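You operate a simulated robot arm through the tools that you are given. There is no shell and no other tool.

The job below is to be done with a simulated robot arm. You get a single attempt, and the scene is never put back.

JOB
Put things in order on the top of the sorting table. At the end: the teal cloth weight stands on top of the cream red-banded bundle; the black iron weight is on the silver round tray; the clear jar for stones stands where the yellow cloth weight stood; the yellow cloth weight stands where the black iron weight stood; whatever was shut is shut again. Leave all else as you found it, and nothing knocked over. Set down upright: iron weight.
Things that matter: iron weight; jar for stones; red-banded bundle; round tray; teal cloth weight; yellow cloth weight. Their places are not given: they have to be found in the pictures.

The check looks at the end state, three seconds after you hand in, the way a careful person would. Anything else that was tipped, shoved, dropped, spilled or broken makes it a failure. Flat cloth is picked up by pressing the open fingertips on it (5 to 10 N) and closing them slowly along it; thin cloth reads only 2 to 8 mm in the jaws.

ROBOT AND FRAMES
A 6-joint arm with a two-finger parallel gripper, fixed in place. Base frame: the origin is on the floor under the middle of its stand, x ahead of it, y to its left, z up; the work surface is at about z = 0.66. Readings come in m, degrees, newtons and seconds.
With the tool pointing down near the work surface it reaches from about 0.2 to 0.62 m from the base axis. Its first joint turns from -66.0 to 66.0 degrees. Payload 2.7 kg.
Tool frame: the origin (TCP) lies between the finger pads and is the grasp point; the fingertips stand 0.023 m ahead of it; z points along the fingers, y is the line along which they close. Largest opening 0.094 m; finger width 0.038, thickness 0.01; the body of the gripper, 0.054 by 0.096 m, starts 0.039 m behind the TCP.
Orientation is that of the tool frame in the base frame, as a unit quaternion [x, y, z, w]. With the fingers straight down and closing along the base's y, the tool's x points along the base's -x, its y along +y and its z along -z.

CONTROLS
- The arm moves only by the tool send_rows. Its argument "motion" is a list that holds one entry, the list of rows, each a list of 7 numbers: the opening, from 0 (shut) to 1 (fully open), then the shift along the tool's x, y, z in m, then the turn, a rotation vector about the tool's x, y, z in degrees. In form: [[[gripper, tx, ty, tz, ax, ay, az], ...]]. A call has 1 to 20 rows; each row shifts and turns the commanded pose from where the row before left it, along the tool's axes as they then stand. Rows are played at 5 a second. More than 0.05 m and 8.6 degrees between two rows, or a gripper value outside its range, and nothing of the call is played. A pose out of reach is approached as far as the arm can. The call stops where the force on the tool passes 40 N (or 10 N more than at its start, if that is more) or the arm is blocked; 0.2 s more then pass. Each finger travels about 0.045 m/s and halts on what it meets, pressing with about 40 N; the grip force reading is that of the motor and also rises with nothing between the fingers. The clock runs only during rows and for 0.2 s after the last one: add rows that do not move to give the fingers time. The reply holds the time, the measured pose of the TCP, the force on the tool along the base axes, the opening and the grip force, in the units named above and with some noise, with the torque about the TCP (base axes, N m) and any sound that the robot's microphone picked up, and new pictures: "show" is both (left out), scene, wrist or none.
- Cameras (640 x 400 px; columns grow to the right, rows downward): "scene" is fixed at [0.0802, -0.4498, 1.3837]; the picture's right is [0.65, -0.76, 0.00], its down [-0.57, -0.49, -0.66] and it looks along [0.50, 0.43, -0.75] (base axes); focal length 363 px, centre (320, 200). "wrist" rides on the gripper at [0.087, 0.016, -0.075] in the tool frame; the picture's right is [-0.18, 0.98, 0.00], its down [-0.58, -0.11, -0.81] and it looks along [-0.79, -0.15, 0.59] (tool axes); focal length 243 px, centre (320, 200).
- measure_at(camera, pixels): for up to 12 pixels [column, row] of the newest picture of that camera ("zoom" is the newest enlarged one), the place [x, y, z] in the base frame of the surface seen there, good to about 0.002 m. No time passes.
- inspect(camera, box): a new picture of the part [left, top, right, bottom] of that camera's present view, enlarged. No time passes.
- finish_job(): hands the job in; it is judged then, once.

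Leave the gripper open and the arm clear of the work at the hand-in unless told otherwise.

The tools are called as name(argument=value, ...) on one line, values as JSON. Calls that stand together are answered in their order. send_rows: Moves the arm, as the interface text tells. Its arguments: {"type":"object","properties":{"motion":{"type":"array"},"show":{"type":"string","enum":["both","scene","wrist","none"]}},"required":["motion"]} The other tools are called the same way: measure_at (camera, pixels) gives the place of the surface under pixels of a picture; inspect (camera, box) takes an enlarged picture of a part of a camera's view; finish_job () hands the job in.

At the start:

```text
clock: 0.0
ee_pos: [0.3909, 0.0494, 0.9595]
ee_rot: [0.0, 1.0, 0.001, -0.001]
contact_force: [-0.1, -0.7, 0.0]
ft_torque: [-0.01, -0.02, -0.02]
width: 0.0942
gripper_force: 0.1
```

scene: 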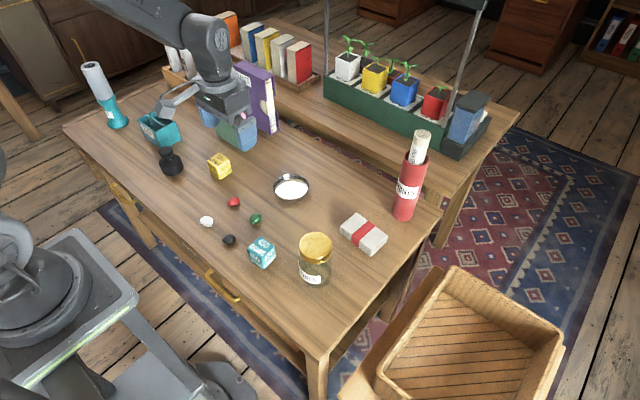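
wrist: 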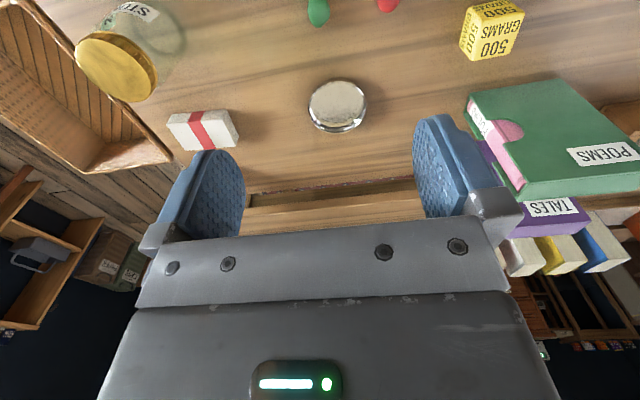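

I see a wooden table with a teal weight (about 262,252), a yellow weight (219,166), a black iron weight (171,161), a round tray (291,187), a jar with a gold lid (315,258) and a red-banded bundle (363,234). I'll enlarge these areas before doing anything else.

inspect(camera="scene", box=[120, 110, 280, 210])

inspect(camera="scene", box=[240, 160, 400, 300])

measure_at(camera="scene", pixels=[[171, 155], [172, 172], [219, 160], [213, 178], [291, 187], [262, 245], [315, 245], [363, 228], [360, 240], [313, 280], [265, 266], [291, 200]])

```text
4.00 times, centred on (200, 160) of scene
```

zoom: 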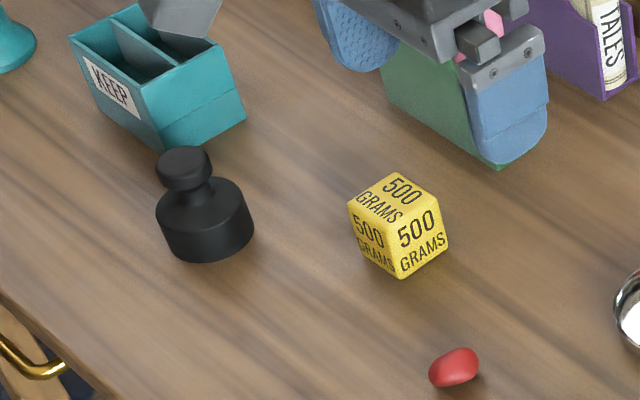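

```text
2.86 times, centred on (320, 230) of scene
```

zoom: 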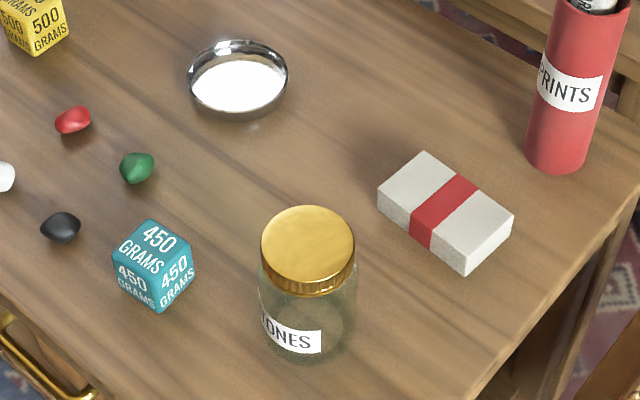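

```text
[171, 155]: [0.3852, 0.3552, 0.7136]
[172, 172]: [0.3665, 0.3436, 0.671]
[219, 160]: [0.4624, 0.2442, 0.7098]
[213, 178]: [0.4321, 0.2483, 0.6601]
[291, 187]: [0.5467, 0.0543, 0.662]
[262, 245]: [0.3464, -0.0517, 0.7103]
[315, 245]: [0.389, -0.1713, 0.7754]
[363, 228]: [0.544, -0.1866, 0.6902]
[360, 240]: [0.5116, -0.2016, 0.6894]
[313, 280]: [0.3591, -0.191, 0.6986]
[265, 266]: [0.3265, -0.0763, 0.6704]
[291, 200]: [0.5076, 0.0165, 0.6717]
```

Next I'll zoom in tightly on the iron weight and the yellow weight so I can measure their sizes and footprints.

inspect(camera="scene", box=[145, 135, 241, 195])

```text
6.67 times, centred on (193, 165) of scene
```

zoom: 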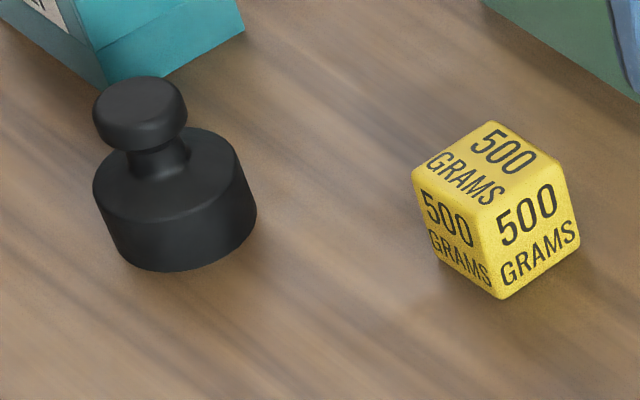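

measure_at(camera="zoom", pixels=[[140, 95], [104, 95], [176, 95], [140, 80], [140, 122], [140, 140], [172, 208], [98, 178], [235, 155], [172, 265], [110, 225], [250, 215]])

measure_at(camera="zoom", pixels=[[491, 125], [416, 170], [557, 172], [480, 212], [502, 295], [440, 258], [576, 238], [485, 170], [300, 300], [530, 220], [455, 225], [95, 80]])

```text
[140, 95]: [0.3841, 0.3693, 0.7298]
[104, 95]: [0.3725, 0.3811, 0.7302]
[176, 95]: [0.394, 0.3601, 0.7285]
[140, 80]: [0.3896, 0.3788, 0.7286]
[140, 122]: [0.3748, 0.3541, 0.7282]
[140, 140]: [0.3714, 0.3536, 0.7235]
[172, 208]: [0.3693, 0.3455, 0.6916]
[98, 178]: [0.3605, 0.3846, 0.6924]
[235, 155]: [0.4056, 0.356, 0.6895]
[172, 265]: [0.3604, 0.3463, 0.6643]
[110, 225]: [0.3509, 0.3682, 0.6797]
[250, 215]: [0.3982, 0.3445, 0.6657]
```

```text
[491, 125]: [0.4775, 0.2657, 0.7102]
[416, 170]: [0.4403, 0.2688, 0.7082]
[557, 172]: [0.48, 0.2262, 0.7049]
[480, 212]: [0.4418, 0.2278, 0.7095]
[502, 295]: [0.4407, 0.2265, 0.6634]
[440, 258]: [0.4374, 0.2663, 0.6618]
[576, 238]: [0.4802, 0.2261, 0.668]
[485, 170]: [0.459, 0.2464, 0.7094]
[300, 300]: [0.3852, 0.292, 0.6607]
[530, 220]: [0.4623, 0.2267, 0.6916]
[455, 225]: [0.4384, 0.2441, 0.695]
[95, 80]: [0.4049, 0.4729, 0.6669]
```

The yellow weight is close to square with the base axes, its centre near (0.459, 0.247) and its top at 0.710. The iron weight's knob is near (0.383, 0.370) with its top at 0.730. Now I'll zoom in on the tray, bundle, jar and teal weight.

inspect(camera="scene", box=[235, 220, 347, 290])

```text
5.71 times, centred on (291, 255) of scene
```

zoom: 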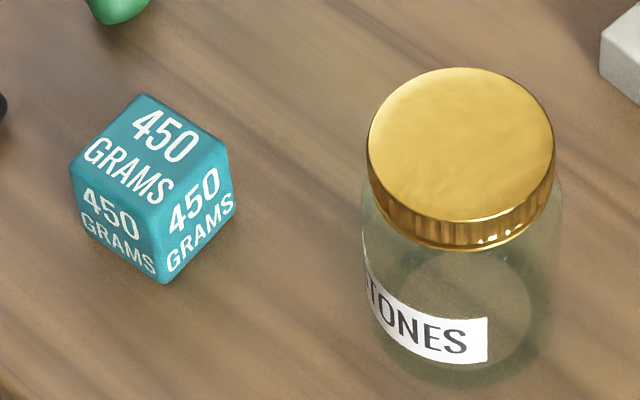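

measure_at(camera="zoom", pixels=[[145, 98], [75, 170], [225, 150], [160, 228], [165, 280], [150, 160], [235, 212], [85, 220]])

measure_at(camera="zoom", pixels=[[460, 145], [372, 140], [549, 155], [465, 72], [448, 215], [440, 240], [375, 190], [540, 210], [430, 335], [370, 285], [400, 350], [445, 375]])

```text
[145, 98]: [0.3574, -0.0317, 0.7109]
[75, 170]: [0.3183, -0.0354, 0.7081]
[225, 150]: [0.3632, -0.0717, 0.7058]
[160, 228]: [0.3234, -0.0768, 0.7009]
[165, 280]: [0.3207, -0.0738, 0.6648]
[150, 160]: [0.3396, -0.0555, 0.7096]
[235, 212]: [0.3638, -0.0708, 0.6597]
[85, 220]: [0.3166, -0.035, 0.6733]
```

```text
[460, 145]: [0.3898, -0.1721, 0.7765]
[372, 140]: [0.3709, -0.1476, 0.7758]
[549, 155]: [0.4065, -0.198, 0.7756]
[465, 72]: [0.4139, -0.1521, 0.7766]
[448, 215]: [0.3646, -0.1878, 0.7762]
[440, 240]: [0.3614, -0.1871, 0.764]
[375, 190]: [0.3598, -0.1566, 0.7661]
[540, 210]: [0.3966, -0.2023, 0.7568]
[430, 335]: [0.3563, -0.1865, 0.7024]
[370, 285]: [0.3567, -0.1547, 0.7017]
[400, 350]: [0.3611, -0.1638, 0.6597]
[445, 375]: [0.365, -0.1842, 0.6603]
```

The jar body is about 0.073 m across and centred near (0.389, -0.172). Its lid is about 0.063 m across with its top at 0.776. The teal weight is centred near (0.341, -0.054) and turned about +6°. Next I'll look at the tray and the bundle.

inspect(camera="scene", box=[260, 165, 324, 205])

```text
10.00 times, centred on (292, 185) of scene
```

zoom: 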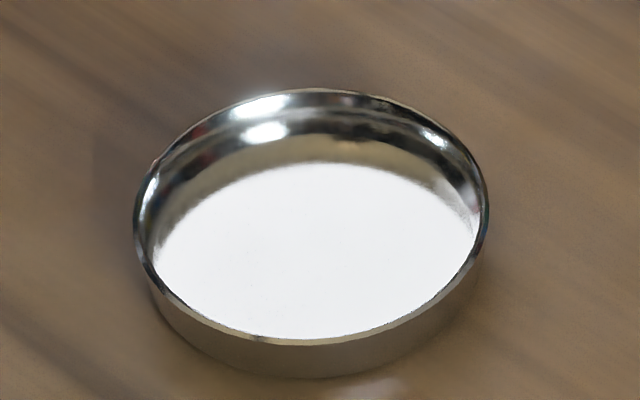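

measure_at(camera="zoom", pixels=[[137, 215], [488, 210], [330, 91], [290, 342], [165, 155], [460, 140], [170, 300], [450, 290], [320, 250], [290, 375], [300, 165], [350, 330]])

inspect(camera="scene", box=[325, 204, 405, 264])

```text
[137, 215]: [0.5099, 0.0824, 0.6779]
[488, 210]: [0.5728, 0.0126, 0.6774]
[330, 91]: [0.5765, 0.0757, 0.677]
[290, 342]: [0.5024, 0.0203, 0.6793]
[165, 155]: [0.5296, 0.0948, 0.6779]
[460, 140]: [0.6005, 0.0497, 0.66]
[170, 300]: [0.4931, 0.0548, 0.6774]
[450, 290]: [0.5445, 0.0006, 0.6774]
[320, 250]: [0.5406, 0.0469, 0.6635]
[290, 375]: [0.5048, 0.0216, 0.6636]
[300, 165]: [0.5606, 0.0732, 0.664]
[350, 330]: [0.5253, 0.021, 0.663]
```

```text
6.67 times, centred on (365, 234) of scene
```

zoom: 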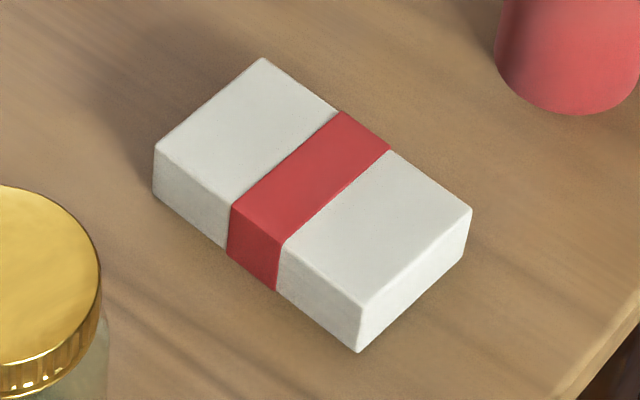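

measure_at(camera="zoom", pixels=[[264, 62], [158, 150], [468, 208], [362, 300], [310, 178], [350, 115], [386, 150], [235, 208], [282, 243], [356, 346], [400, 220], [235, 130]])

```text
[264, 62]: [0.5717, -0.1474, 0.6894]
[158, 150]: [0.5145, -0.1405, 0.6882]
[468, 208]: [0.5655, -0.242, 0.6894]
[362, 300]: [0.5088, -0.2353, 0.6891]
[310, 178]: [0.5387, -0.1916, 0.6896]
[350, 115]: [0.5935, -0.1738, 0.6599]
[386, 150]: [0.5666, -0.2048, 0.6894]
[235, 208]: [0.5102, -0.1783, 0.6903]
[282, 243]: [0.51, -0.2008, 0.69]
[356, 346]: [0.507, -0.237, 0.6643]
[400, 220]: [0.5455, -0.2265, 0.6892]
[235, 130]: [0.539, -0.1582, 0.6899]
```

The tray rim is centred near (0.540, 0.048), with its rim at 0.678 and floor at 0.663. The bundle is centred near (0.540, -0.191) with its top at 0.690. Next I'll measure the nearby obstacles: the prints tube, the books, the keep box and the stones.

measure_at(camera="scene", pixels=[[403, 214], [408, 190], [398, 205], [413, 210], [414, 160], [422, 135], [240, 145], [250, 148], [225, 135], [262, 110], [160, 140], [158, 115]])

measure_at(camera="wrist", pixels=[[480, 90], [495, 185], [600, 170], [560, 120], [490, 150], [540, 100], [530, 215], [490, 35], [340, 105], [388, 5], [318, 10], [200, 130]])

inspect(camera="scene", box=[60, 40, 300, 190])

```text
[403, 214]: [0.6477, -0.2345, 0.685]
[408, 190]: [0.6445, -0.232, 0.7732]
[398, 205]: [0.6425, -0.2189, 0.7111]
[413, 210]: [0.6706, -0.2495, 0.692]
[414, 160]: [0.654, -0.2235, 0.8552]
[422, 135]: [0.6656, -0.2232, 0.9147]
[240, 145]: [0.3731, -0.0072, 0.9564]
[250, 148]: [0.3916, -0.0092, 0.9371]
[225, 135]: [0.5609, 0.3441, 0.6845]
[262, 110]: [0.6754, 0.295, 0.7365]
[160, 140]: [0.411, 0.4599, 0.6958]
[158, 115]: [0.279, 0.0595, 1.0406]
```

```text
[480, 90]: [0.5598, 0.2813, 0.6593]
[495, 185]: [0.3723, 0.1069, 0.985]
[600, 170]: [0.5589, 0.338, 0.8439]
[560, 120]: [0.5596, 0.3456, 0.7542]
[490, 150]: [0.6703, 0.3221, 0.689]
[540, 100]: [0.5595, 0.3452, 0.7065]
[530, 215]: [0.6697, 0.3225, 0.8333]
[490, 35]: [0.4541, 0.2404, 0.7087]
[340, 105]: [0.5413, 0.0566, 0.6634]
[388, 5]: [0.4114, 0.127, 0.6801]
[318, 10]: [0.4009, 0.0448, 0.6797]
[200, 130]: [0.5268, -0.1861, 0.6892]
```

```text
2.67 times, centred on (180, 115) of scene
```

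zoom: 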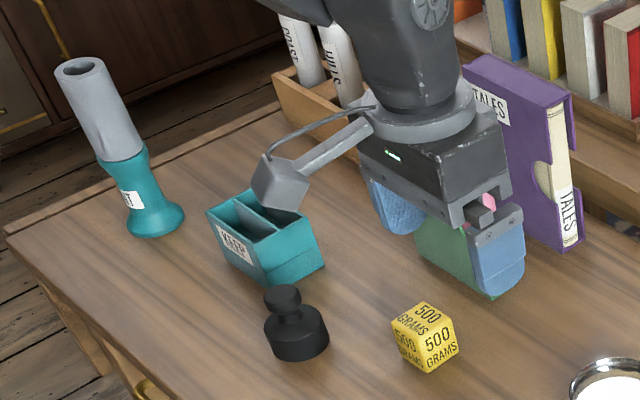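

The green book's face is at x≈0.56 and the prints tube is near x≈0.64 or beyond, so neither is in the way. Step 1 is the iron weight. I'll carry the open gripper over to about (0.383, 0.370, 0.85) and check alignment there.

send_rows(motion=[[[1, 0.001, 0.0401, 0.0137, 0, 0, 0], [1, 0.001, 0.0401, 0.0137, 0, 0, 0], [1, 0.001, 0.0401, 0.0137, 0, 0, 0], [1, 0.001, 0.0401, 0.0137, 0, 0, 0], [1, 0.001, 0.0401, 0.0137, 0, 0, 0], [1, 0.001, 0.0401, 0.0137, 0, 0, 0], [1, 0.001, 0.0401, 0.0137, 0, 0, 0], [1, 0.001, 0.0401, 0.0137, 0, 0, 0], [1, 0, 0, 0, 0, 0, 0], [1, 0, 0, 0, 0, 0, 0]]])

```text
clock: 2.2
ee_pos: [0.3822, 0.3709, 0.8517]
ee_rot: [0.0, 1.0, 0.0, -0.001]
contact_force: [-0.9, 0.5, 0.1]
ft_torque: [0.01, 0.03, 0.0]
width: 0.0939
gripper_force: 0.0
```

scene: 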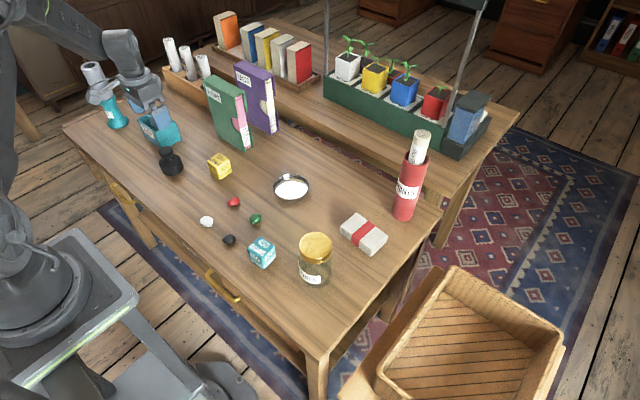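
wrist: 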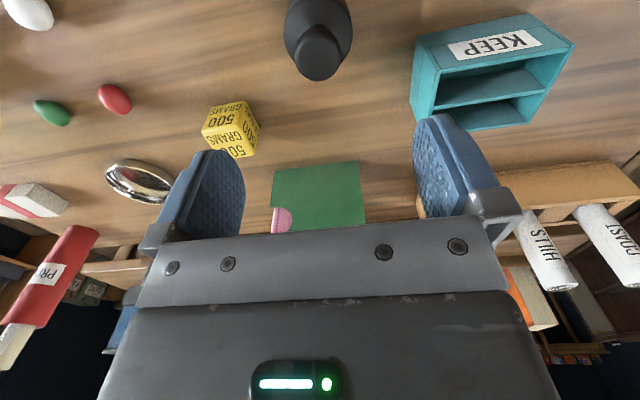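

The iron weight appears at the top of the wrist view, around (318,45), centred between the fingers. I'll measure its knob and body from this side.

inspect(camera="wrist", box=[250, 0, 410, 100])

measure_at(camera="wrist", pixels=[[318, 60], [297, 55], [340, 55], [318, 78], [318, 35], [288, 25], [351, 25], [318, 10], [430, 60], [570, 45], [415, 45], [530, 125]])

```text
4.00 times, centred on (330, 50) of wrist
```

zoom: 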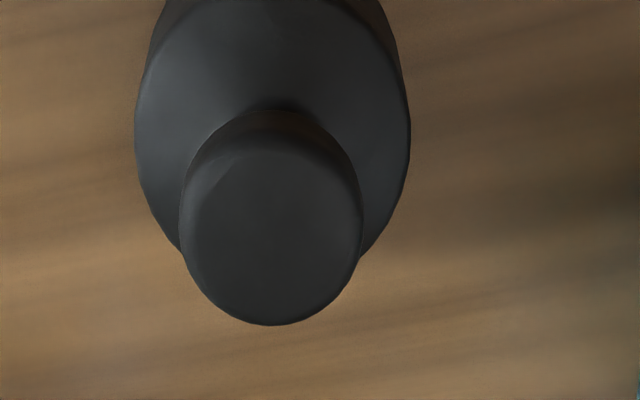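

```text
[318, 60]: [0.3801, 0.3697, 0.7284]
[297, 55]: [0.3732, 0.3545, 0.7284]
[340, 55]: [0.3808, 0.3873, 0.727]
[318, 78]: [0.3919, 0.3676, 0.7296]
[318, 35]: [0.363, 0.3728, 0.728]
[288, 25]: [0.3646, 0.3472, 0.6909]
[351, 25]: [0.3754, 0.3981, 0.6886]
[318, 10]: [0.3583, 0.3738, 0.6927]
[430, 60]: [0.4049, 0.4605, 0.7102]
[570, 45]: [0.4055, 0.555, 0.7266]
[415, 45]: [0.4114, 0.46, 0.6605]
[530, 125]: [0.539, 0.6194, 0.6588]
```

measure_at(camera="zoom", pixels=[[186, 230], [356, 230], [272, 318], [270, 165], [272, 235], [140, 130], [406, 130], [270, 20], [180, 245], [372, 235], [160, 40], [390, 40]])

```text
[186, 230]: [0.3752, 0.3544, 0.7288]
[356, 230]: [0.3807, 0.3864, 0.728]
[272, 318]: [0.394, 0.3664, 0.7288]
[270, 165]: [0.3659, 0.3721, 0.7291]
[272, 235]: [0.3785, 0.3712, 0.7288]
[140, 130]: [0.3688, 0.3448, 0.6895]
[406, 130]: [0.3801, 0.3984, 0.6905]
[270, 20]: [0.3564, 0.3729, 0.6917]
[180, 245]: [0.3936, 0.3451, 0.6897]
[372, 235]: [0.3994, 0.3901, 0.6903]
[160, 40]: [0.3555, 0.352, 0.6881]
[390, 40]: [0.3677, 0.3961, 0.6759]
```

The two views agree on the iron weight: knob and base centred near (0.381, 0.370), knob about 0.033 across from z≈0.712 to 0.729, body about 0.057 across with its top at 0.691. I'll go down to TCP z≈0.720, which puts the fingertips at 0.697, just above the body, and then close on the knob.

send_rows(motion=[[[1, 0.0012, -0.0009, 0.03, 0, 0, 0], [1, 0, 0, 0.03, 0, 0, 0], [1, 0, 0, 0.03, 0, 0, 0], [1, 0, 0, 0.025, 0, 0, 0], [1, 0, 0, 0.0167, 0, 0, 0], [1, 0, 0, 0, 0, 0, 0], [1, 0, 0, 0, 0, 0, 0]]])

```text
clock: 3.8
ee_pos: [0.3817, 0.3692, 0.7179]
ee_rot: [0.0, 1.0, 0.001, 0.0]
contact_force: [0.3, 0.6, -0.6]
ft_torque: [0.02, 0.0, -0.01]
width: 0.0941
gripper_force: 0.0
```

scene: 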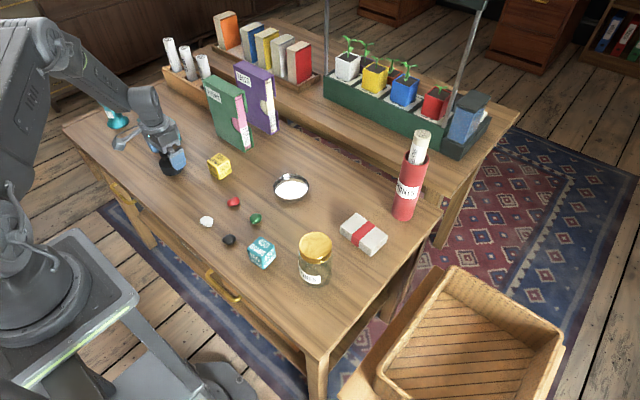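
wrist: 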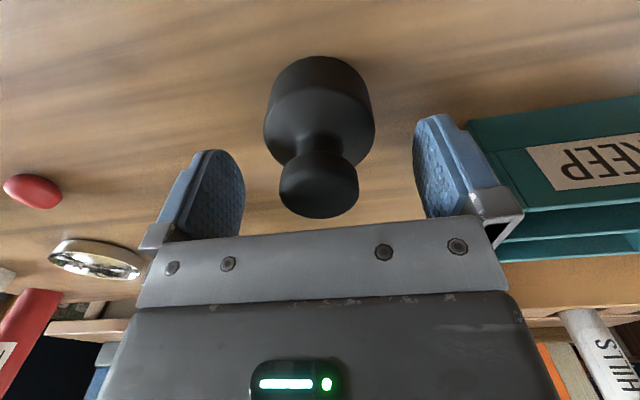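

The fingers straddle the knob and nothing is touching. I'll close gradually and hold.

send_rows(motion=[[[0.8, 0, 0, 0, 0, 0, 0], [0.65, 0, 0, 0, 0, 0, 0], [0.5, 0, 0, 0, 0, 0, 0], [0.42, 0, 0, 0, 0, 0, 0], [0.36, 0, 0, 0, 0, 0, 0], [0.3, 0, 0, 0, 0, 0, 0], [0.2, 0, 0, 0, 0, 0, 0], [0.0, 0, 0, 0, 0, 0, 0], [0.0, 0, 0, 0, 0, 0, 0], [0.0, 0, 0, 0, 0, 0, 0]]])

```text
clock: 6.0
ee_pos: [0.3832, 0.3714, 0.7205]
ee_rot: [0.0, 1.0, 0.001, 0.0]
contact_force: [-2.7, -7.0, 27.8]
ft_torque: [-0.43, 0.39, 0.01]
width: 0.0352
gripper_force: 39.8
```

scene: 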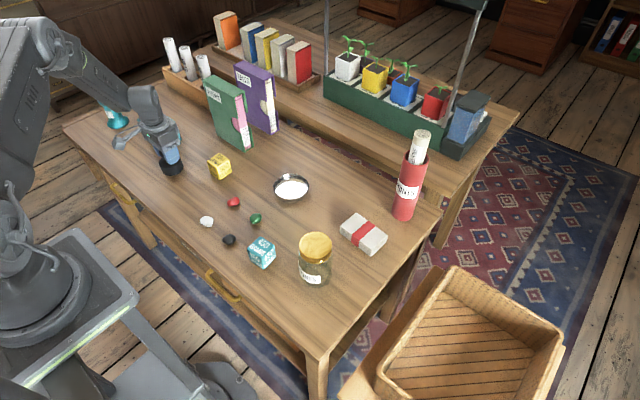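
wrist: 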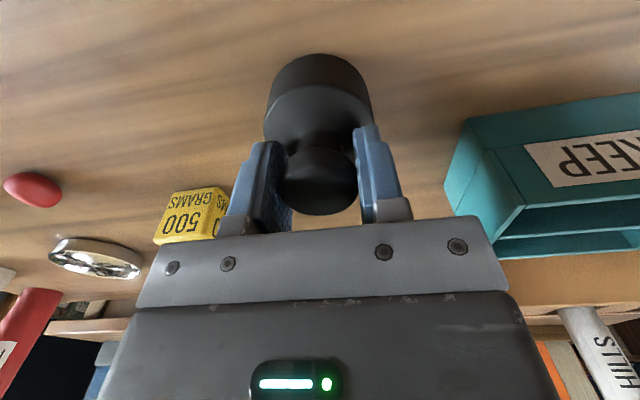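

The grip holds at a width of 0.035 m, which matches the knob. The force reads about 28 N upward on the tool, so the fingertips are probably riding against the shoulder. I'll lift slowly to relieve that and then look at the load.

send_rows(motion=[[[0.0, 0, 0, -0.002, 0, 0, 0], [0.0, 0, 0, -0.002, 0, 0, 0], [0.0, 0, 0, -0.004, 0, 0, 0], [0.0, 0, 0, -0.006, 0, 0, 0], [0.0, 0, 0, -0.008, 0, 0, 0], [0.0, 0, 0, 0, 0, 0, 0]]])

```text
clock: 7.4
ee_pos: [0.3818, 0.3691, 0.7397]
ee_rot: [0.0, 1.0, -0.001, -0.001]
contact_force: [-0.2, 0.0, -7.6]
ft_torque: [-0.01, -0.02, -0.02]
width: 0.0351
gripper_force: 39.8
```

scene: 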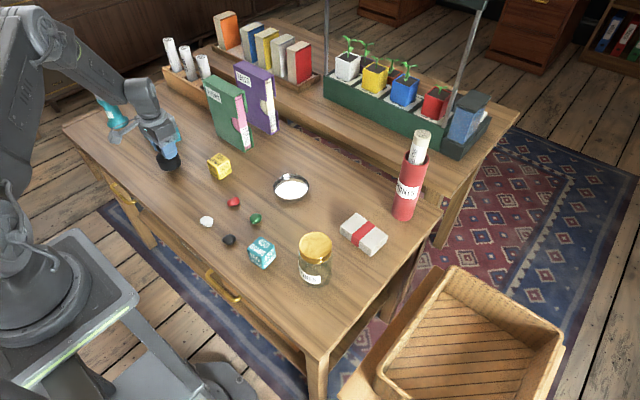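
wrist: 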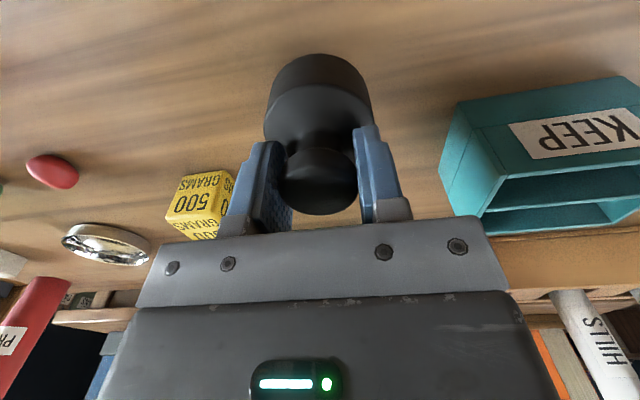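

The iron weight is lifted and hangs straight, loading the tool at 7.6 N. I'll raise it to about z 0.80, clear of the yellow weight, and carry it over the tray to (0.540, 0.048).

send_rows(motion=[[[0.0, 0, 0, -0.02, 0, 0, 0], [0.0, 0, 0, -0.025, 0, 0, 0], [0.0, 0, 0, -0.02, 0, 0, 0], [0.0, -0.008, -0.0161, 0, 0, 0, 0], [0.0, -0.0142, -0.029, 0, 0, 0, 0], [0.0, -0.0142, -0.029, 0, 0, 0, 0], [0.0, -0.0142, -0.029, 0, 0, 0, 0], [0.0, -0.0142, -0.029, 0, 0, 0, 0], [0.0, -0.0142, -0.029, 0, 0, 0, 0], [0.0, -0.0142, -0.029, 0, 0, 0, 0], [0.0, -0.0142, -0.029, 0, 0, 0, 0], [0.0, -0.0142, -0.029, 0, 0, 0, 0], [0.0, -0.0142, -0.029, 0, 0, 0, 0], [0.0, -0.0142, -0.029, 0, 0, 0, 0], [0.0, -0.008, -0.0151, 0, 0, 0, 0], [0.0, 0, 0, 0, 0, 0, 0], [0.0, 0, 0, 0, 0, 0, 0]]])

```text
clock: 11.0
ee_pos: [0.5389, 0.0483, 0.8042]
ee_rot: [0.0, 1.0, 0.0, 0.0]
contact_force: [-0.3, 0.0, -8.1]
ft_torque: [0.05, -0.03, -0.02]
width: 0.0351
gripper_force: 40.1
```

scene: 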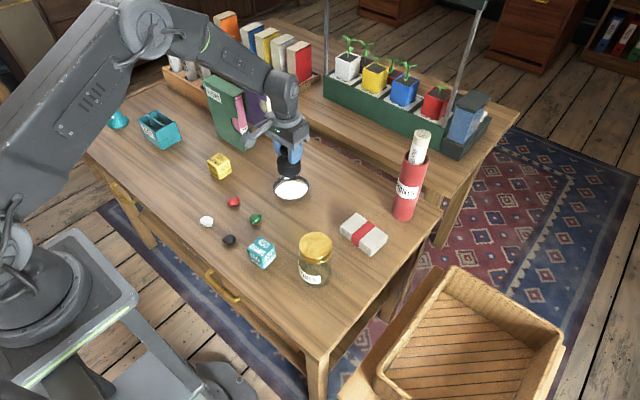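
wrist: 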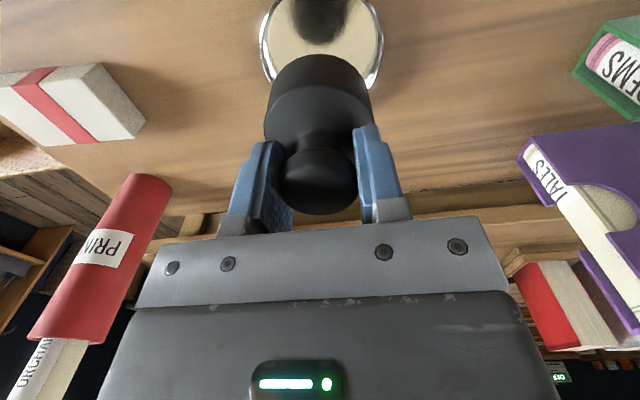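

The iron weight is above the tray. I'll check in both views that it is lined up with the rim before lowering.

measure_at(camera="wrist", pixels=[[262, 35], [382, 35], [285, 85], [355, 85], [268, 115], [371, 115], [318, 60], [318, 185]])

inspect(camera="scene", box=[250, 130, 346, 210])

```text
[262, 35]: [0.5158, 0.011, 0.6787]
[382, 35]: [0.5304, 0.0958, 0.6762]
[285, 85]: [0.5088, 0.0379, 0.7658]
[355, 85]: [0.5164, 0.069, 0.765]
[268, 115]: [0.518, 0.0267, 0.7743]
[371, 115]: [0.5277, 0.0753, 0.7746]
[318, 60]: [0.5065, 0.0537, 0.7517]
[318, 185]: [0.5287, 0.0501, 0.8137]
```

```text
5.00 times, centred on (298, 170) of scene
```

zoom: 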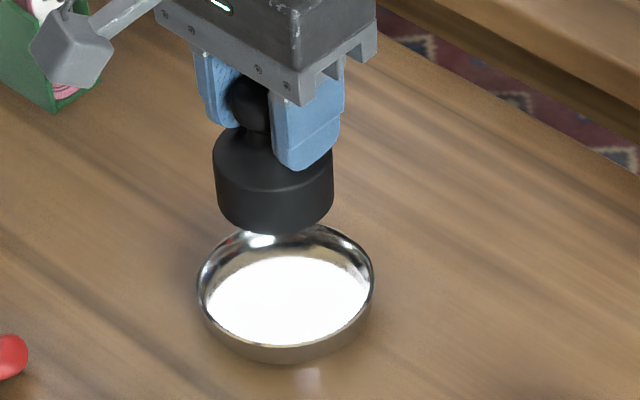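

The weight is lined up over the tray. I'll lower it to just above the floor of the tray, expecting contact at TCP z≈0.723, and then go down in small steps.

send_rows(motion=[[[0.0, 0, 0, 0.02, 0, 0, 0], [0.0, 0, 0, 0.02, 0, 0, 0], [0.0, 0, 0, 0.02, 0, 0, 0], [0.0, 0, 0, 0.012, 0, 0, 0], [0.0, 0, 0, 0.003, 0, 0, 0], [0.0, 0, 0, 0, 0, 0, 0]]])

```text
clock: 12.4
ee_pos: [0.5397, 0.0482, 0.731]
ee_rot: [0.0, 1.0, -0.001, -0.001]
contact_force: [-0.1, -0.7, -7.4]
ft_torque: [0.01, -0.04, -0.01]
width: 0.0352
gripper_force: 39.6
```

scene: 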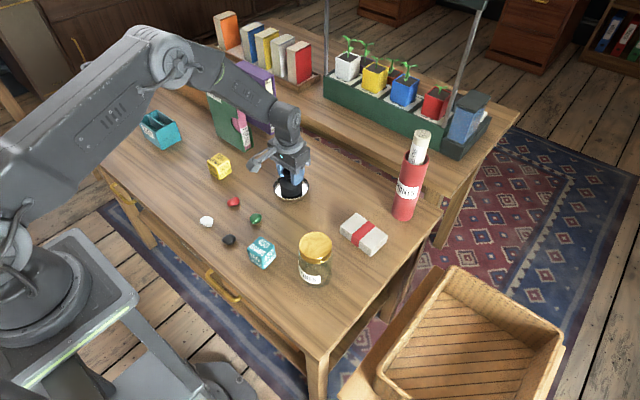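
wrist: 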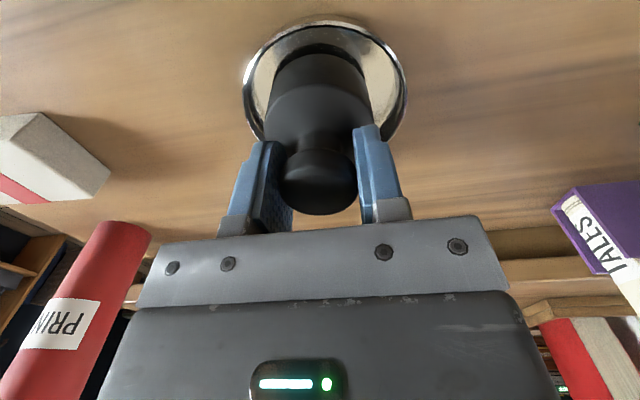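

It is inside the rim with no contact yet. I'll keep lowering in 2 mm steps.

send_rows(motion=[[[0.0, 0, 0, 0.002, 0, 0, 0], [0.0, 0, 0, 0.002, 0, 0, 0], [0.0, 0, 0, 0.001, 0, 0, 0], [0.0, 0, 0, 0, 0, 0, 0]]], show="none")

```text
clock: 13.4
ee_pos: [0.5399, 0.0475, 0.7254]
ee_rot: [0.0, 1.0, 0.0, -0.001]
contact_force: [-0.3, 0.2, -7.1]
ft_torque: [0.04, -0.02, -0.01]
width: 0.0351
gripper_force: 39.7
```

send_rows(motion=[[[0.0, 0, 0, 0.001, 0, 0, 0], [0.0, 0, 0, 0.001, 0, 0, 0], [0.0, 0, 0, 0, 0, 0, 0]]], show="none")

```text
clock: 14.2
ee_pos: [0.5395, 0.0489, 0.7241]
ee_rot: [0.0, 1.0, 0.001, -0.001]
contact_force: [-0.6, 0.2, -4.9]
ft_torque: [0.03, -0.04, 0.02]
width: 0.0351
gripper_force: 40.1
```

The load has dropped from 7.5 N to 4.9 N, so the weight is just starting to touch. I'll lower 1 mm more and check.

send_rows(motion=[[[0.0, 0, 0, 0.001, 0, 0, 0], [0.0, 0, 0, 0, 0, 0, 0]]], show="wrist")

```text
clock: 14.8
ee_pos: [0.54, 0.0481, 0.7232]
ee_rot: [0.001, 1.0, 0.0, 0.0]
contact_force: [-4.1, -0.9, 7.9]
ft_torque: [-0.03, 0.27, 0.0]
width: 0.0349
gripper_force: 40.4
```

wrist: 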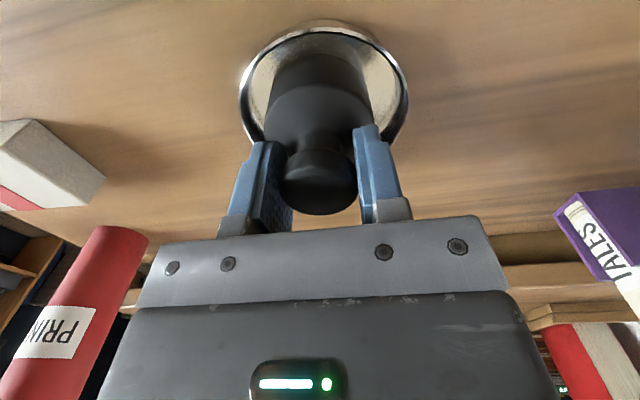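

The weight is seated, pressing lightly at +8 N. I'll open the fingers slowly, let it settle, and then go straight up.

send_rows(motion=[[[0.25, 0, 0, 0, 0, 0, 0], [0.35, 0, 0, 0, 0, 0, 0], [0.4, 0, 0, 0, 0, 0, 0], [0.5, 0, 0, 0, 0, 0, 0], [0.65, 0, 0, 0, 0, 0, 0], [0.8, 0, 0, 0, 0, 0, 0], [0.9, 0, 0, 0, 0, 0, 0], [0.9, 0, 0, 0, 0, 0, 0]]])

```text
clock: 16.6
ee_pos: [0.5401, 0.047, 0.7233]
ee_rot: [0.0, 1.0, 0.0, -0.001]
contact_force: [0.5, 0.4, 0.3]
ft_torque: [0.02, -0.02, -0.01]
width: 0.0848
gripper_force: 0.0
```

scene: 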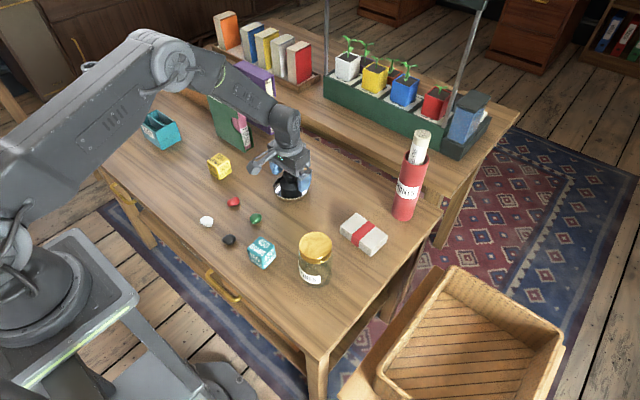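
wrist: 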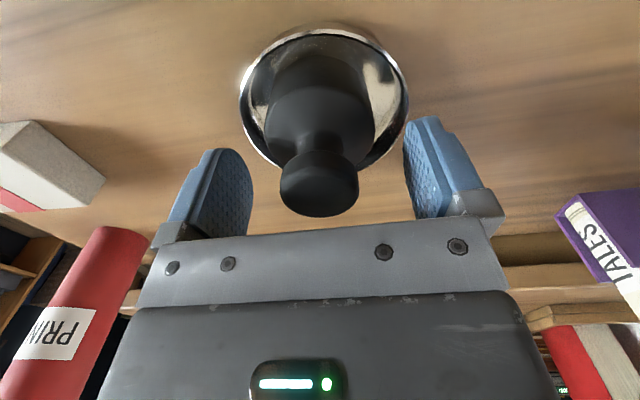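

The iron weight stands upright in the tray, released. I'll rise straight up and go above the yellow weight at (0.459, 0.247).

send_rows(motion=[[[1, 0, 0, -0.02, 0, 0, 0], [1, 0, 0, -0.035, 0, 0, 0], [1, 0, 0, -0.035, 0, 0, 0], [1, 0, 0, -0.03, 0, 0, 0], [1, 0.0162, 0.0398, 0, 0, 0, 0], [1, 0.0162, 0.0398, 0, 0, 0, 0], [1, 0.0162, 0.0398, 0, 0, 0, 0], [1, 0.0162, 0.0398, 0, 0, 0, 0], [1, 0.0162, 0.0398, 0, 0, 0, 0], [1, 0, 0, 0, 0, 0, 0], [1, 0, 0, 0, 0, 0, 0]]])

```text
clock: 19.0
ee_pos: [0.4594, 0.2436, 0.8444]
ee_rot: [0.0, 1.0, 0.0, -0.001]
contact_force: [0.2, -0.2, -0.4]
ft_torque: [0.03, -0.03, 0.02]
width: 0.094
gripper_force: 0.1
```

scene: 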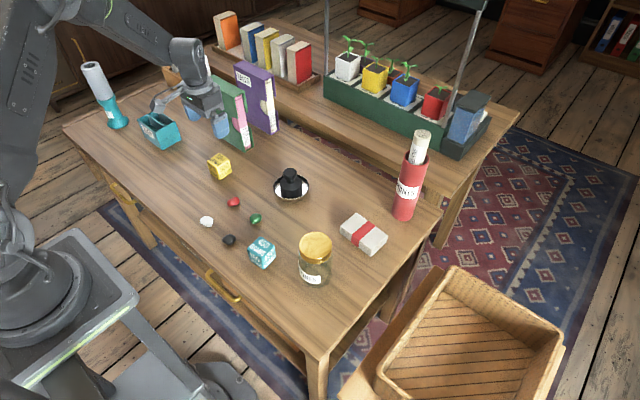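
wrist: 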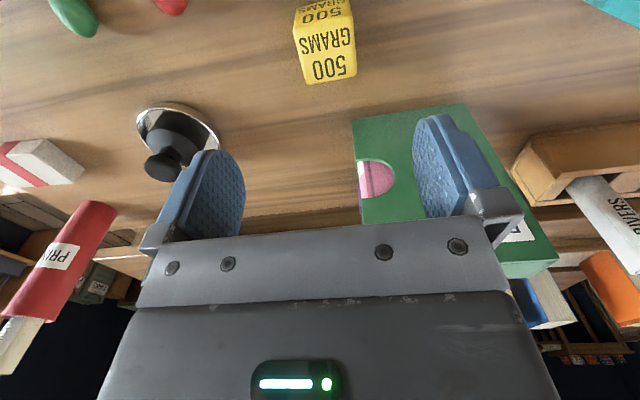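

The yellow cube is at the top of the wrist view, around (325,40). I'll zoom in to pin down its top corners.

inspect(camera="wrist", box=[260, 0, 390, 100])

```text
4.00 times, centred on (325, 50) of wrist
```

zoom: 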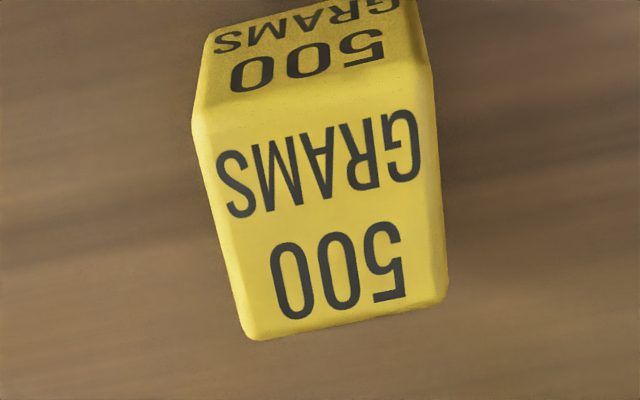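

measure_at(camera="zoom", pixels=[[202, 115], [425, 75], [250, 332], [440, 295], [320, 200], [220, 200], [436, 180], [345, 315], [310, 100], [330, 30], [215, 240], [450, 250]])

```text
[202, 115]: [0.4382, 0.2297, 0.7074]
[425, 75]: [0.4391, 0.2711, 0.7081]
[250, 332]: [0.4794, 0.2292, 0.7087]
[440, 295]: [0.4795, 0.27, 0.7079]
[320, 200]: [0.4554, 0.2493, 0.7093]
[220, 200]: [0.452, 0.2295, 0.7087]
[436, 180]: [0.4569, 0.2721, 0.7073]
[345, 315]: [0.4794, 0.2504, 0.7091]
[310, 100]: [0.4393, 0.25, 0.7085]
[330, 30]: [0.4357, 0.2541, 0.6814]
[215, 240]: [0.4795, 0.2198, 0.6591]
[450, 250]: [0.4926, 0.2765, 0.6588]
```

The yellow weight is square to the axes, 0.044 m wide, with its centre near (0.459, 0.249). I'll take another pose reading to average out the noise before going down.

send_rows(motion=[[[1, 0, 0, 0, 0, 0, 0]]], show="none")

send_rows(motion=[[[1, 0, 0, 0, 0, 0, 0]]], show="none")

```text
clock: 19.4
ee_pos: [0.4597, 0.2442, 0.8445]
ee_rot: [0.0, 1.0, 0.001, -0.001]
contact_force: [-0.3, 0.5, -0.2]
ft_torque: [0.01, -0.04, 0.0]
width: 0.094
gripper_force: 0.1
```

```text
clock: 19.8
ee_pos: [0.4599, 0.2438, 0.8454]
ee_rot: [0.0, 1.0, 0.0, -0.001]
contact_force: [0.0, 0.3, -0.7]
ft_torque: [0.04, 0.0, -0.01]
width: 0.094
gripper_force: 0.1
```

The repeated readings give (0.4597, 0.244, 0.845). I'll shift by +0.005 in y and −0.001 in x and go down to TCP z≈0.70, then check before the last bit.

send_rows(motion=[[[1, 0.001, 0.005, 0.025, 0, 0, 0], [1, 0, 0, 0.04, 0, 0, 0], [1, 0, 0, 0.04, 0, 0, 0], [1, 0, 0, 0.03, 0, 0, 0], [1, 0, 0, 0.01, 0, 0, 0], [1, 0, 0, 0, 0, 0, 0], [1, 0, 0, 0, 0, 0, 0]]], show="wrist")

```text
clock: 21.4
ee_pos: [0.4574, 0.2504, 0.6981]
ee_rot: [0.0, 1.0, 0.0, -0.001]
contact_force: [0.3, 0.1, -0.5]
ft_torque: [0.03, 0.02, 0.04]
width: 0.0939
gripper_force: 0.1
```

wrist: 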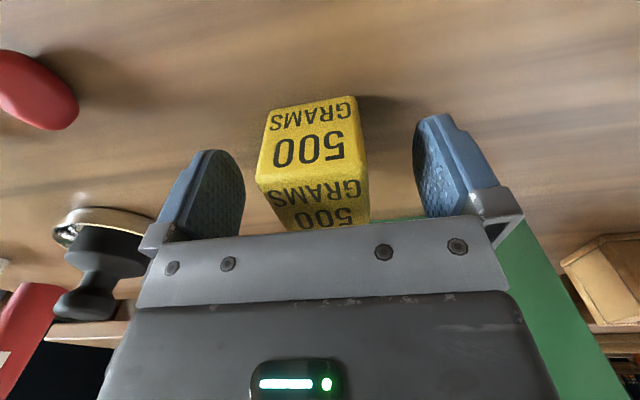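

The cube is centred between the fingers. I'll go down 8 mm more and close gradually.

send_rows(motion=[[[1, 0, 0, 0.004, 0, 0, 0], [1, 0, 0, 0.004, 0, 0, 0], [0.85, 0, 0, 0, 0, 0, 0], [0.7, 0, 0, 0, 0, 0, 0], [0.6, 0, 0, 0, 0, 0, 0], [0.53, 0, 0, 0, 0, 0, 0], [0.48, 0, 0, 0, 0, 0, 0], [0.42, 0, 0, 0, 0, 0, 0], [0.35, 0, 0, 0, 0, 0, 0], [0.25, 0, 0, 0, 0, 0, 0], [0.25, 0, 0, 0, 0, 0, 0]]])

```text
clock: 23.8
ee_pos: [0.4568, 0.2512, 0.6894]
ee_rot: [0.0, 1.0, 0.0, 0.0]
contact_force: [0.7, -2.0, 0.0]
ft_torque: [-0.01, 0.05, -0.01]
width: 0.0458
gripper_force: 40.0
```

scene: 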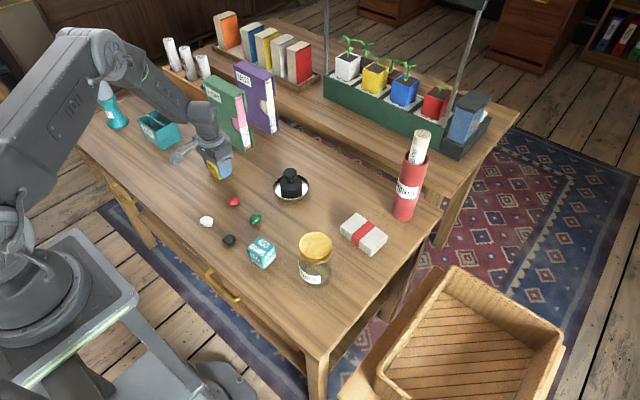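
wrist: 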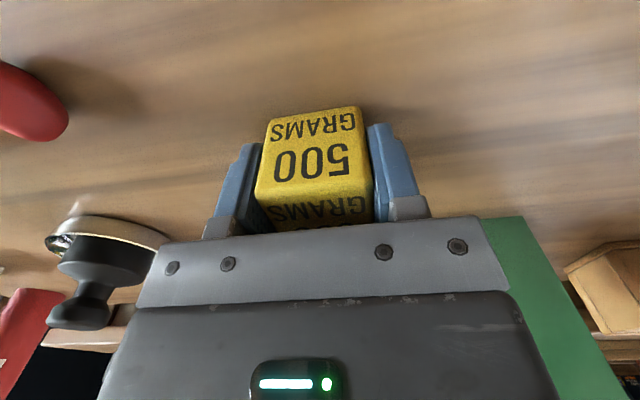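

The yellow weight is held at a width of 0.046 m. I'll lift 8 cm and carry it to the iron weight's old place: TCP (0.379, 0.370), since the cube sits about 2 mm ahead of the TCP in x.

send_rows(motion=[[[0.25, 0, 0, -0.005, 0, 0, 0], [0.25, 0, 0, -0.015, 0, 0, 0], [0.25, 0, 0, -0.03, 0, 0, 0], [0.25, 0, 0, -0.03, 0, 0, 0], [0.25, 0.012, 0.018, 0, 0, 0, 0], [0.25, 0.018, 0.028, 0, 0, 0, 0], [0.25, 0.018, 0.028, 0, 0, 0, 0], [0.25, 0.018, 0.028, 0, 0, 0, 0], [0.25, 0.012, 0.017, 0, 0, 0, 0], [0.25, 0, 0, 0, 0, 0, 0], [0.25, 0, 0, 0, 0, 0, 0]]])

```text
clock: 26.2
ee_pos: [0.3799, 0.3713, 0.768]
ee_rot: [0.0, 1.0, 0.0, -0.001]
contact_force: [0.3, -0.3, -4.0]
ft_torque: [-0.02, 0.04, -0.02]
width: 0.0456
gripper_force: 39.4
```

scene: 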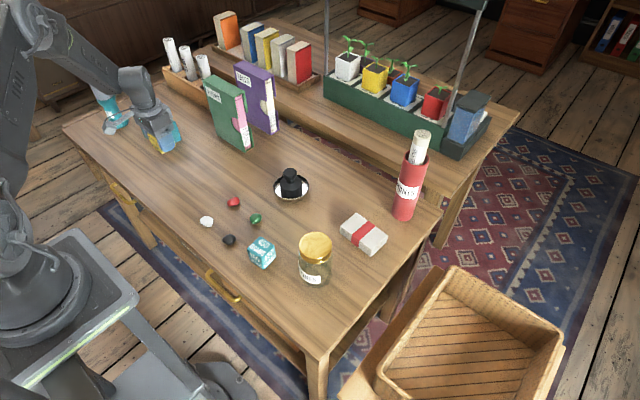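
wrist: 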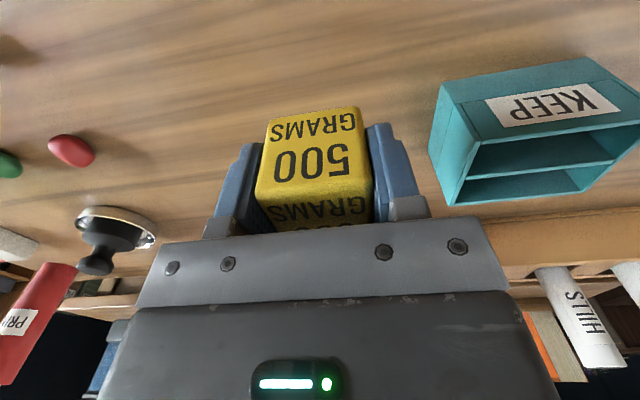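

It is over the old iron-weight place. I'll lower it close to the table.

send_rows(motion=[[[0.25, 0.001, -0.001, 0.025, 0, 0, 0], [0.25, 0, 0, 0.025, 0, 0, 0], [0.25, 0, 0, 0.018, 0, 0, 0], [0.25, 0, 0, 0.006, 0, 0, 0], [0.25, 0, 0, 0, 0, 0, 0]]], show="none")

send_rows(motion=[[[0.25, 0, 0, 0.001, 0, 0, 0], [0.25, 0, 0, 0.001, 0, 0, 0], [0.25, 0, 0, 0, 0, 0, 0]]], show="none")

```text
clock: 27.4
ee_pos: [0.3781, 0.3708, 0.6947]
ee_rot: [0.0, 1.0, 0.0, -0.001]
contact_force: [0.4, -0.6, -4.2]
ft_torque: [0.01, 0.01, -0.01]
width: 0.0459
gripper_force: 39.6
```

```text
clock: 28.2
ee_pos: [0.3795, 0.3697, 0.6926]
ee_rot: [0.0, 1.0, 0.001, -0.001]
contact_force: [-0.3, -0.4, -4.1]
ft_torque: [-0.01, 0.01, 0.02]
width: 0.0459
gripper_force: 40.2
```

There's no contact yet at z 0.6926. I'll keep going in 1 mm steps.

send_rows(motion=[[[0.25, 0, 0, 0.001, 0, 0, 0], [0.25, 0, 0, 0.001, 0, 0, 0], [0.25, 0, 0, 0, 0, 0, 0]]], show="none")

send_rows(motion=[[[0.25, 0, 0, 0.001, 0, 0, 0], [0.25, 0, 0, 0, 0, 0, 0]]], show="none")

```text
clock: 29.0
ee_pos: [0.3791, 0.3688, 0.6908]
ee_rot: [0.0, 1.0, 0.0, -0.001]
contact_force: [0.0, -0.8, -3.7]
ft_torque: [0.02, 0.01, 0.0]
width: 0.046
gripper_force: 40.0
```

```text
clock: 29.6
ee_pos: [0.3784, 0.3689, 0.6902]
ee_rot: [-0.001, 1.0, 0.0, 0.0]
contact_force: [-0.8, -0.2, -3.4]
ft_torque: [0.02, 0.02, -0.01]
width: 0.0458
gripper_force: 39.7
```

send_rows(motion=[[[0.25, 0, 0, 0.001, 0, 0, 0], [0.25, 0, 0, 0, 0, 0, 0]]], show="wrist")

```text
clock: 30.2
ee_pos: [0.379, 0.3708, 0.6895]
ee_rot: [0.0, 1.0, 0.0, -0.001]
contact_force: [-3.8, 0.4, 6.4]
ft_torque: [-0.05, 0.34, -0.01]
width: 0.0457
gripper_force: 40.0
```

wrist: 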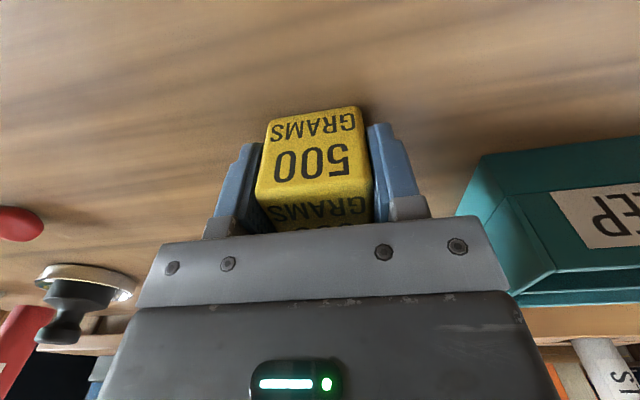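

The yellow weight is on the table, with contact at +6 N. I'll open slowly and rise.

send_rows(motion=[[[0.4, 0, 0, 0, 0, 0, 0], [0.48, 0, 0, 0, 0, 0, 0], [0.53, 0, 0, 0, 0, 0, 0], [0.6, 0, 0, 0, 0, 0, 0], [0.75, 0, 0, 0, 0, 0, 0], [0.9, 0, 0, 0, 0, 0, 0], [1, 0, 0, 0, 0, 0, 0], [1, 0, 0, -0.01, 0, 0, 0], [1, 0, 0, -0.03, 0, 0, 0], [1, 0, 0, -0.04, 0, 0, 0], [1, 0, 0, -0.04, 0, 0, 0], [1, 0, 0, -0.04, 0, 0, 0], [1, 0, 0, 0, 0, 0, 0]]])

```text
clock: 33.0
ee_pos: [0.3784, 0.3703, 0.8471]
ee_rot: [0.0, 1.0, 0.0, -0.002]
contact_force: [0.3, 0.2, -0.2]
ft_torque: [0.0, 0.02, 0.02]
width: 0.0939
gripper_force: 0.1
```

scene: 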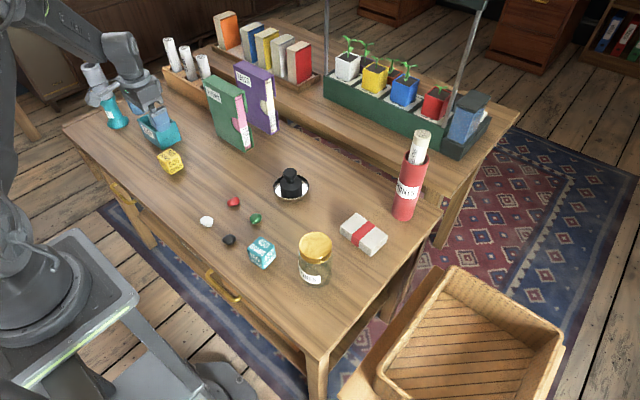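
wrist: 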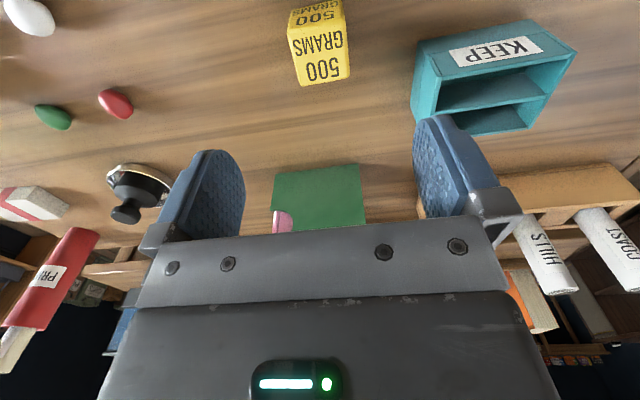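

The yellow weight stands there cleanly. I'll verify its position before going on.

inspect(camera="scene", box=[140, 130, 204, 190])

measure_at(camera="wrist", pixels=[[291, 32], [345, 25], [301, 82], [347, 75], [322, 55]])

```text
6.67 times, centred on (172, 160) of scene
```

zoom: 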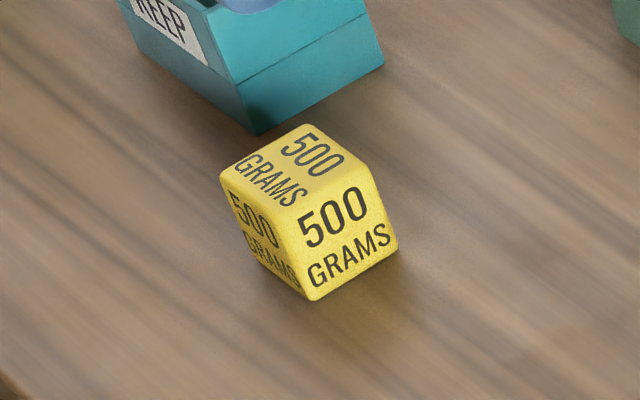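

```text
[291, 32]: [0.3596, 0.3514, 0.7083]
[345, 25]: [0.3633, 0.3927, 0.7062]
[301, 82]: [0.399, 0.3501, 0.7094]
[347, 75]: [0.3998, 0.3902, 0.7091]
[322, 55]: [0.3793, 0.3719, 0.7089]
```

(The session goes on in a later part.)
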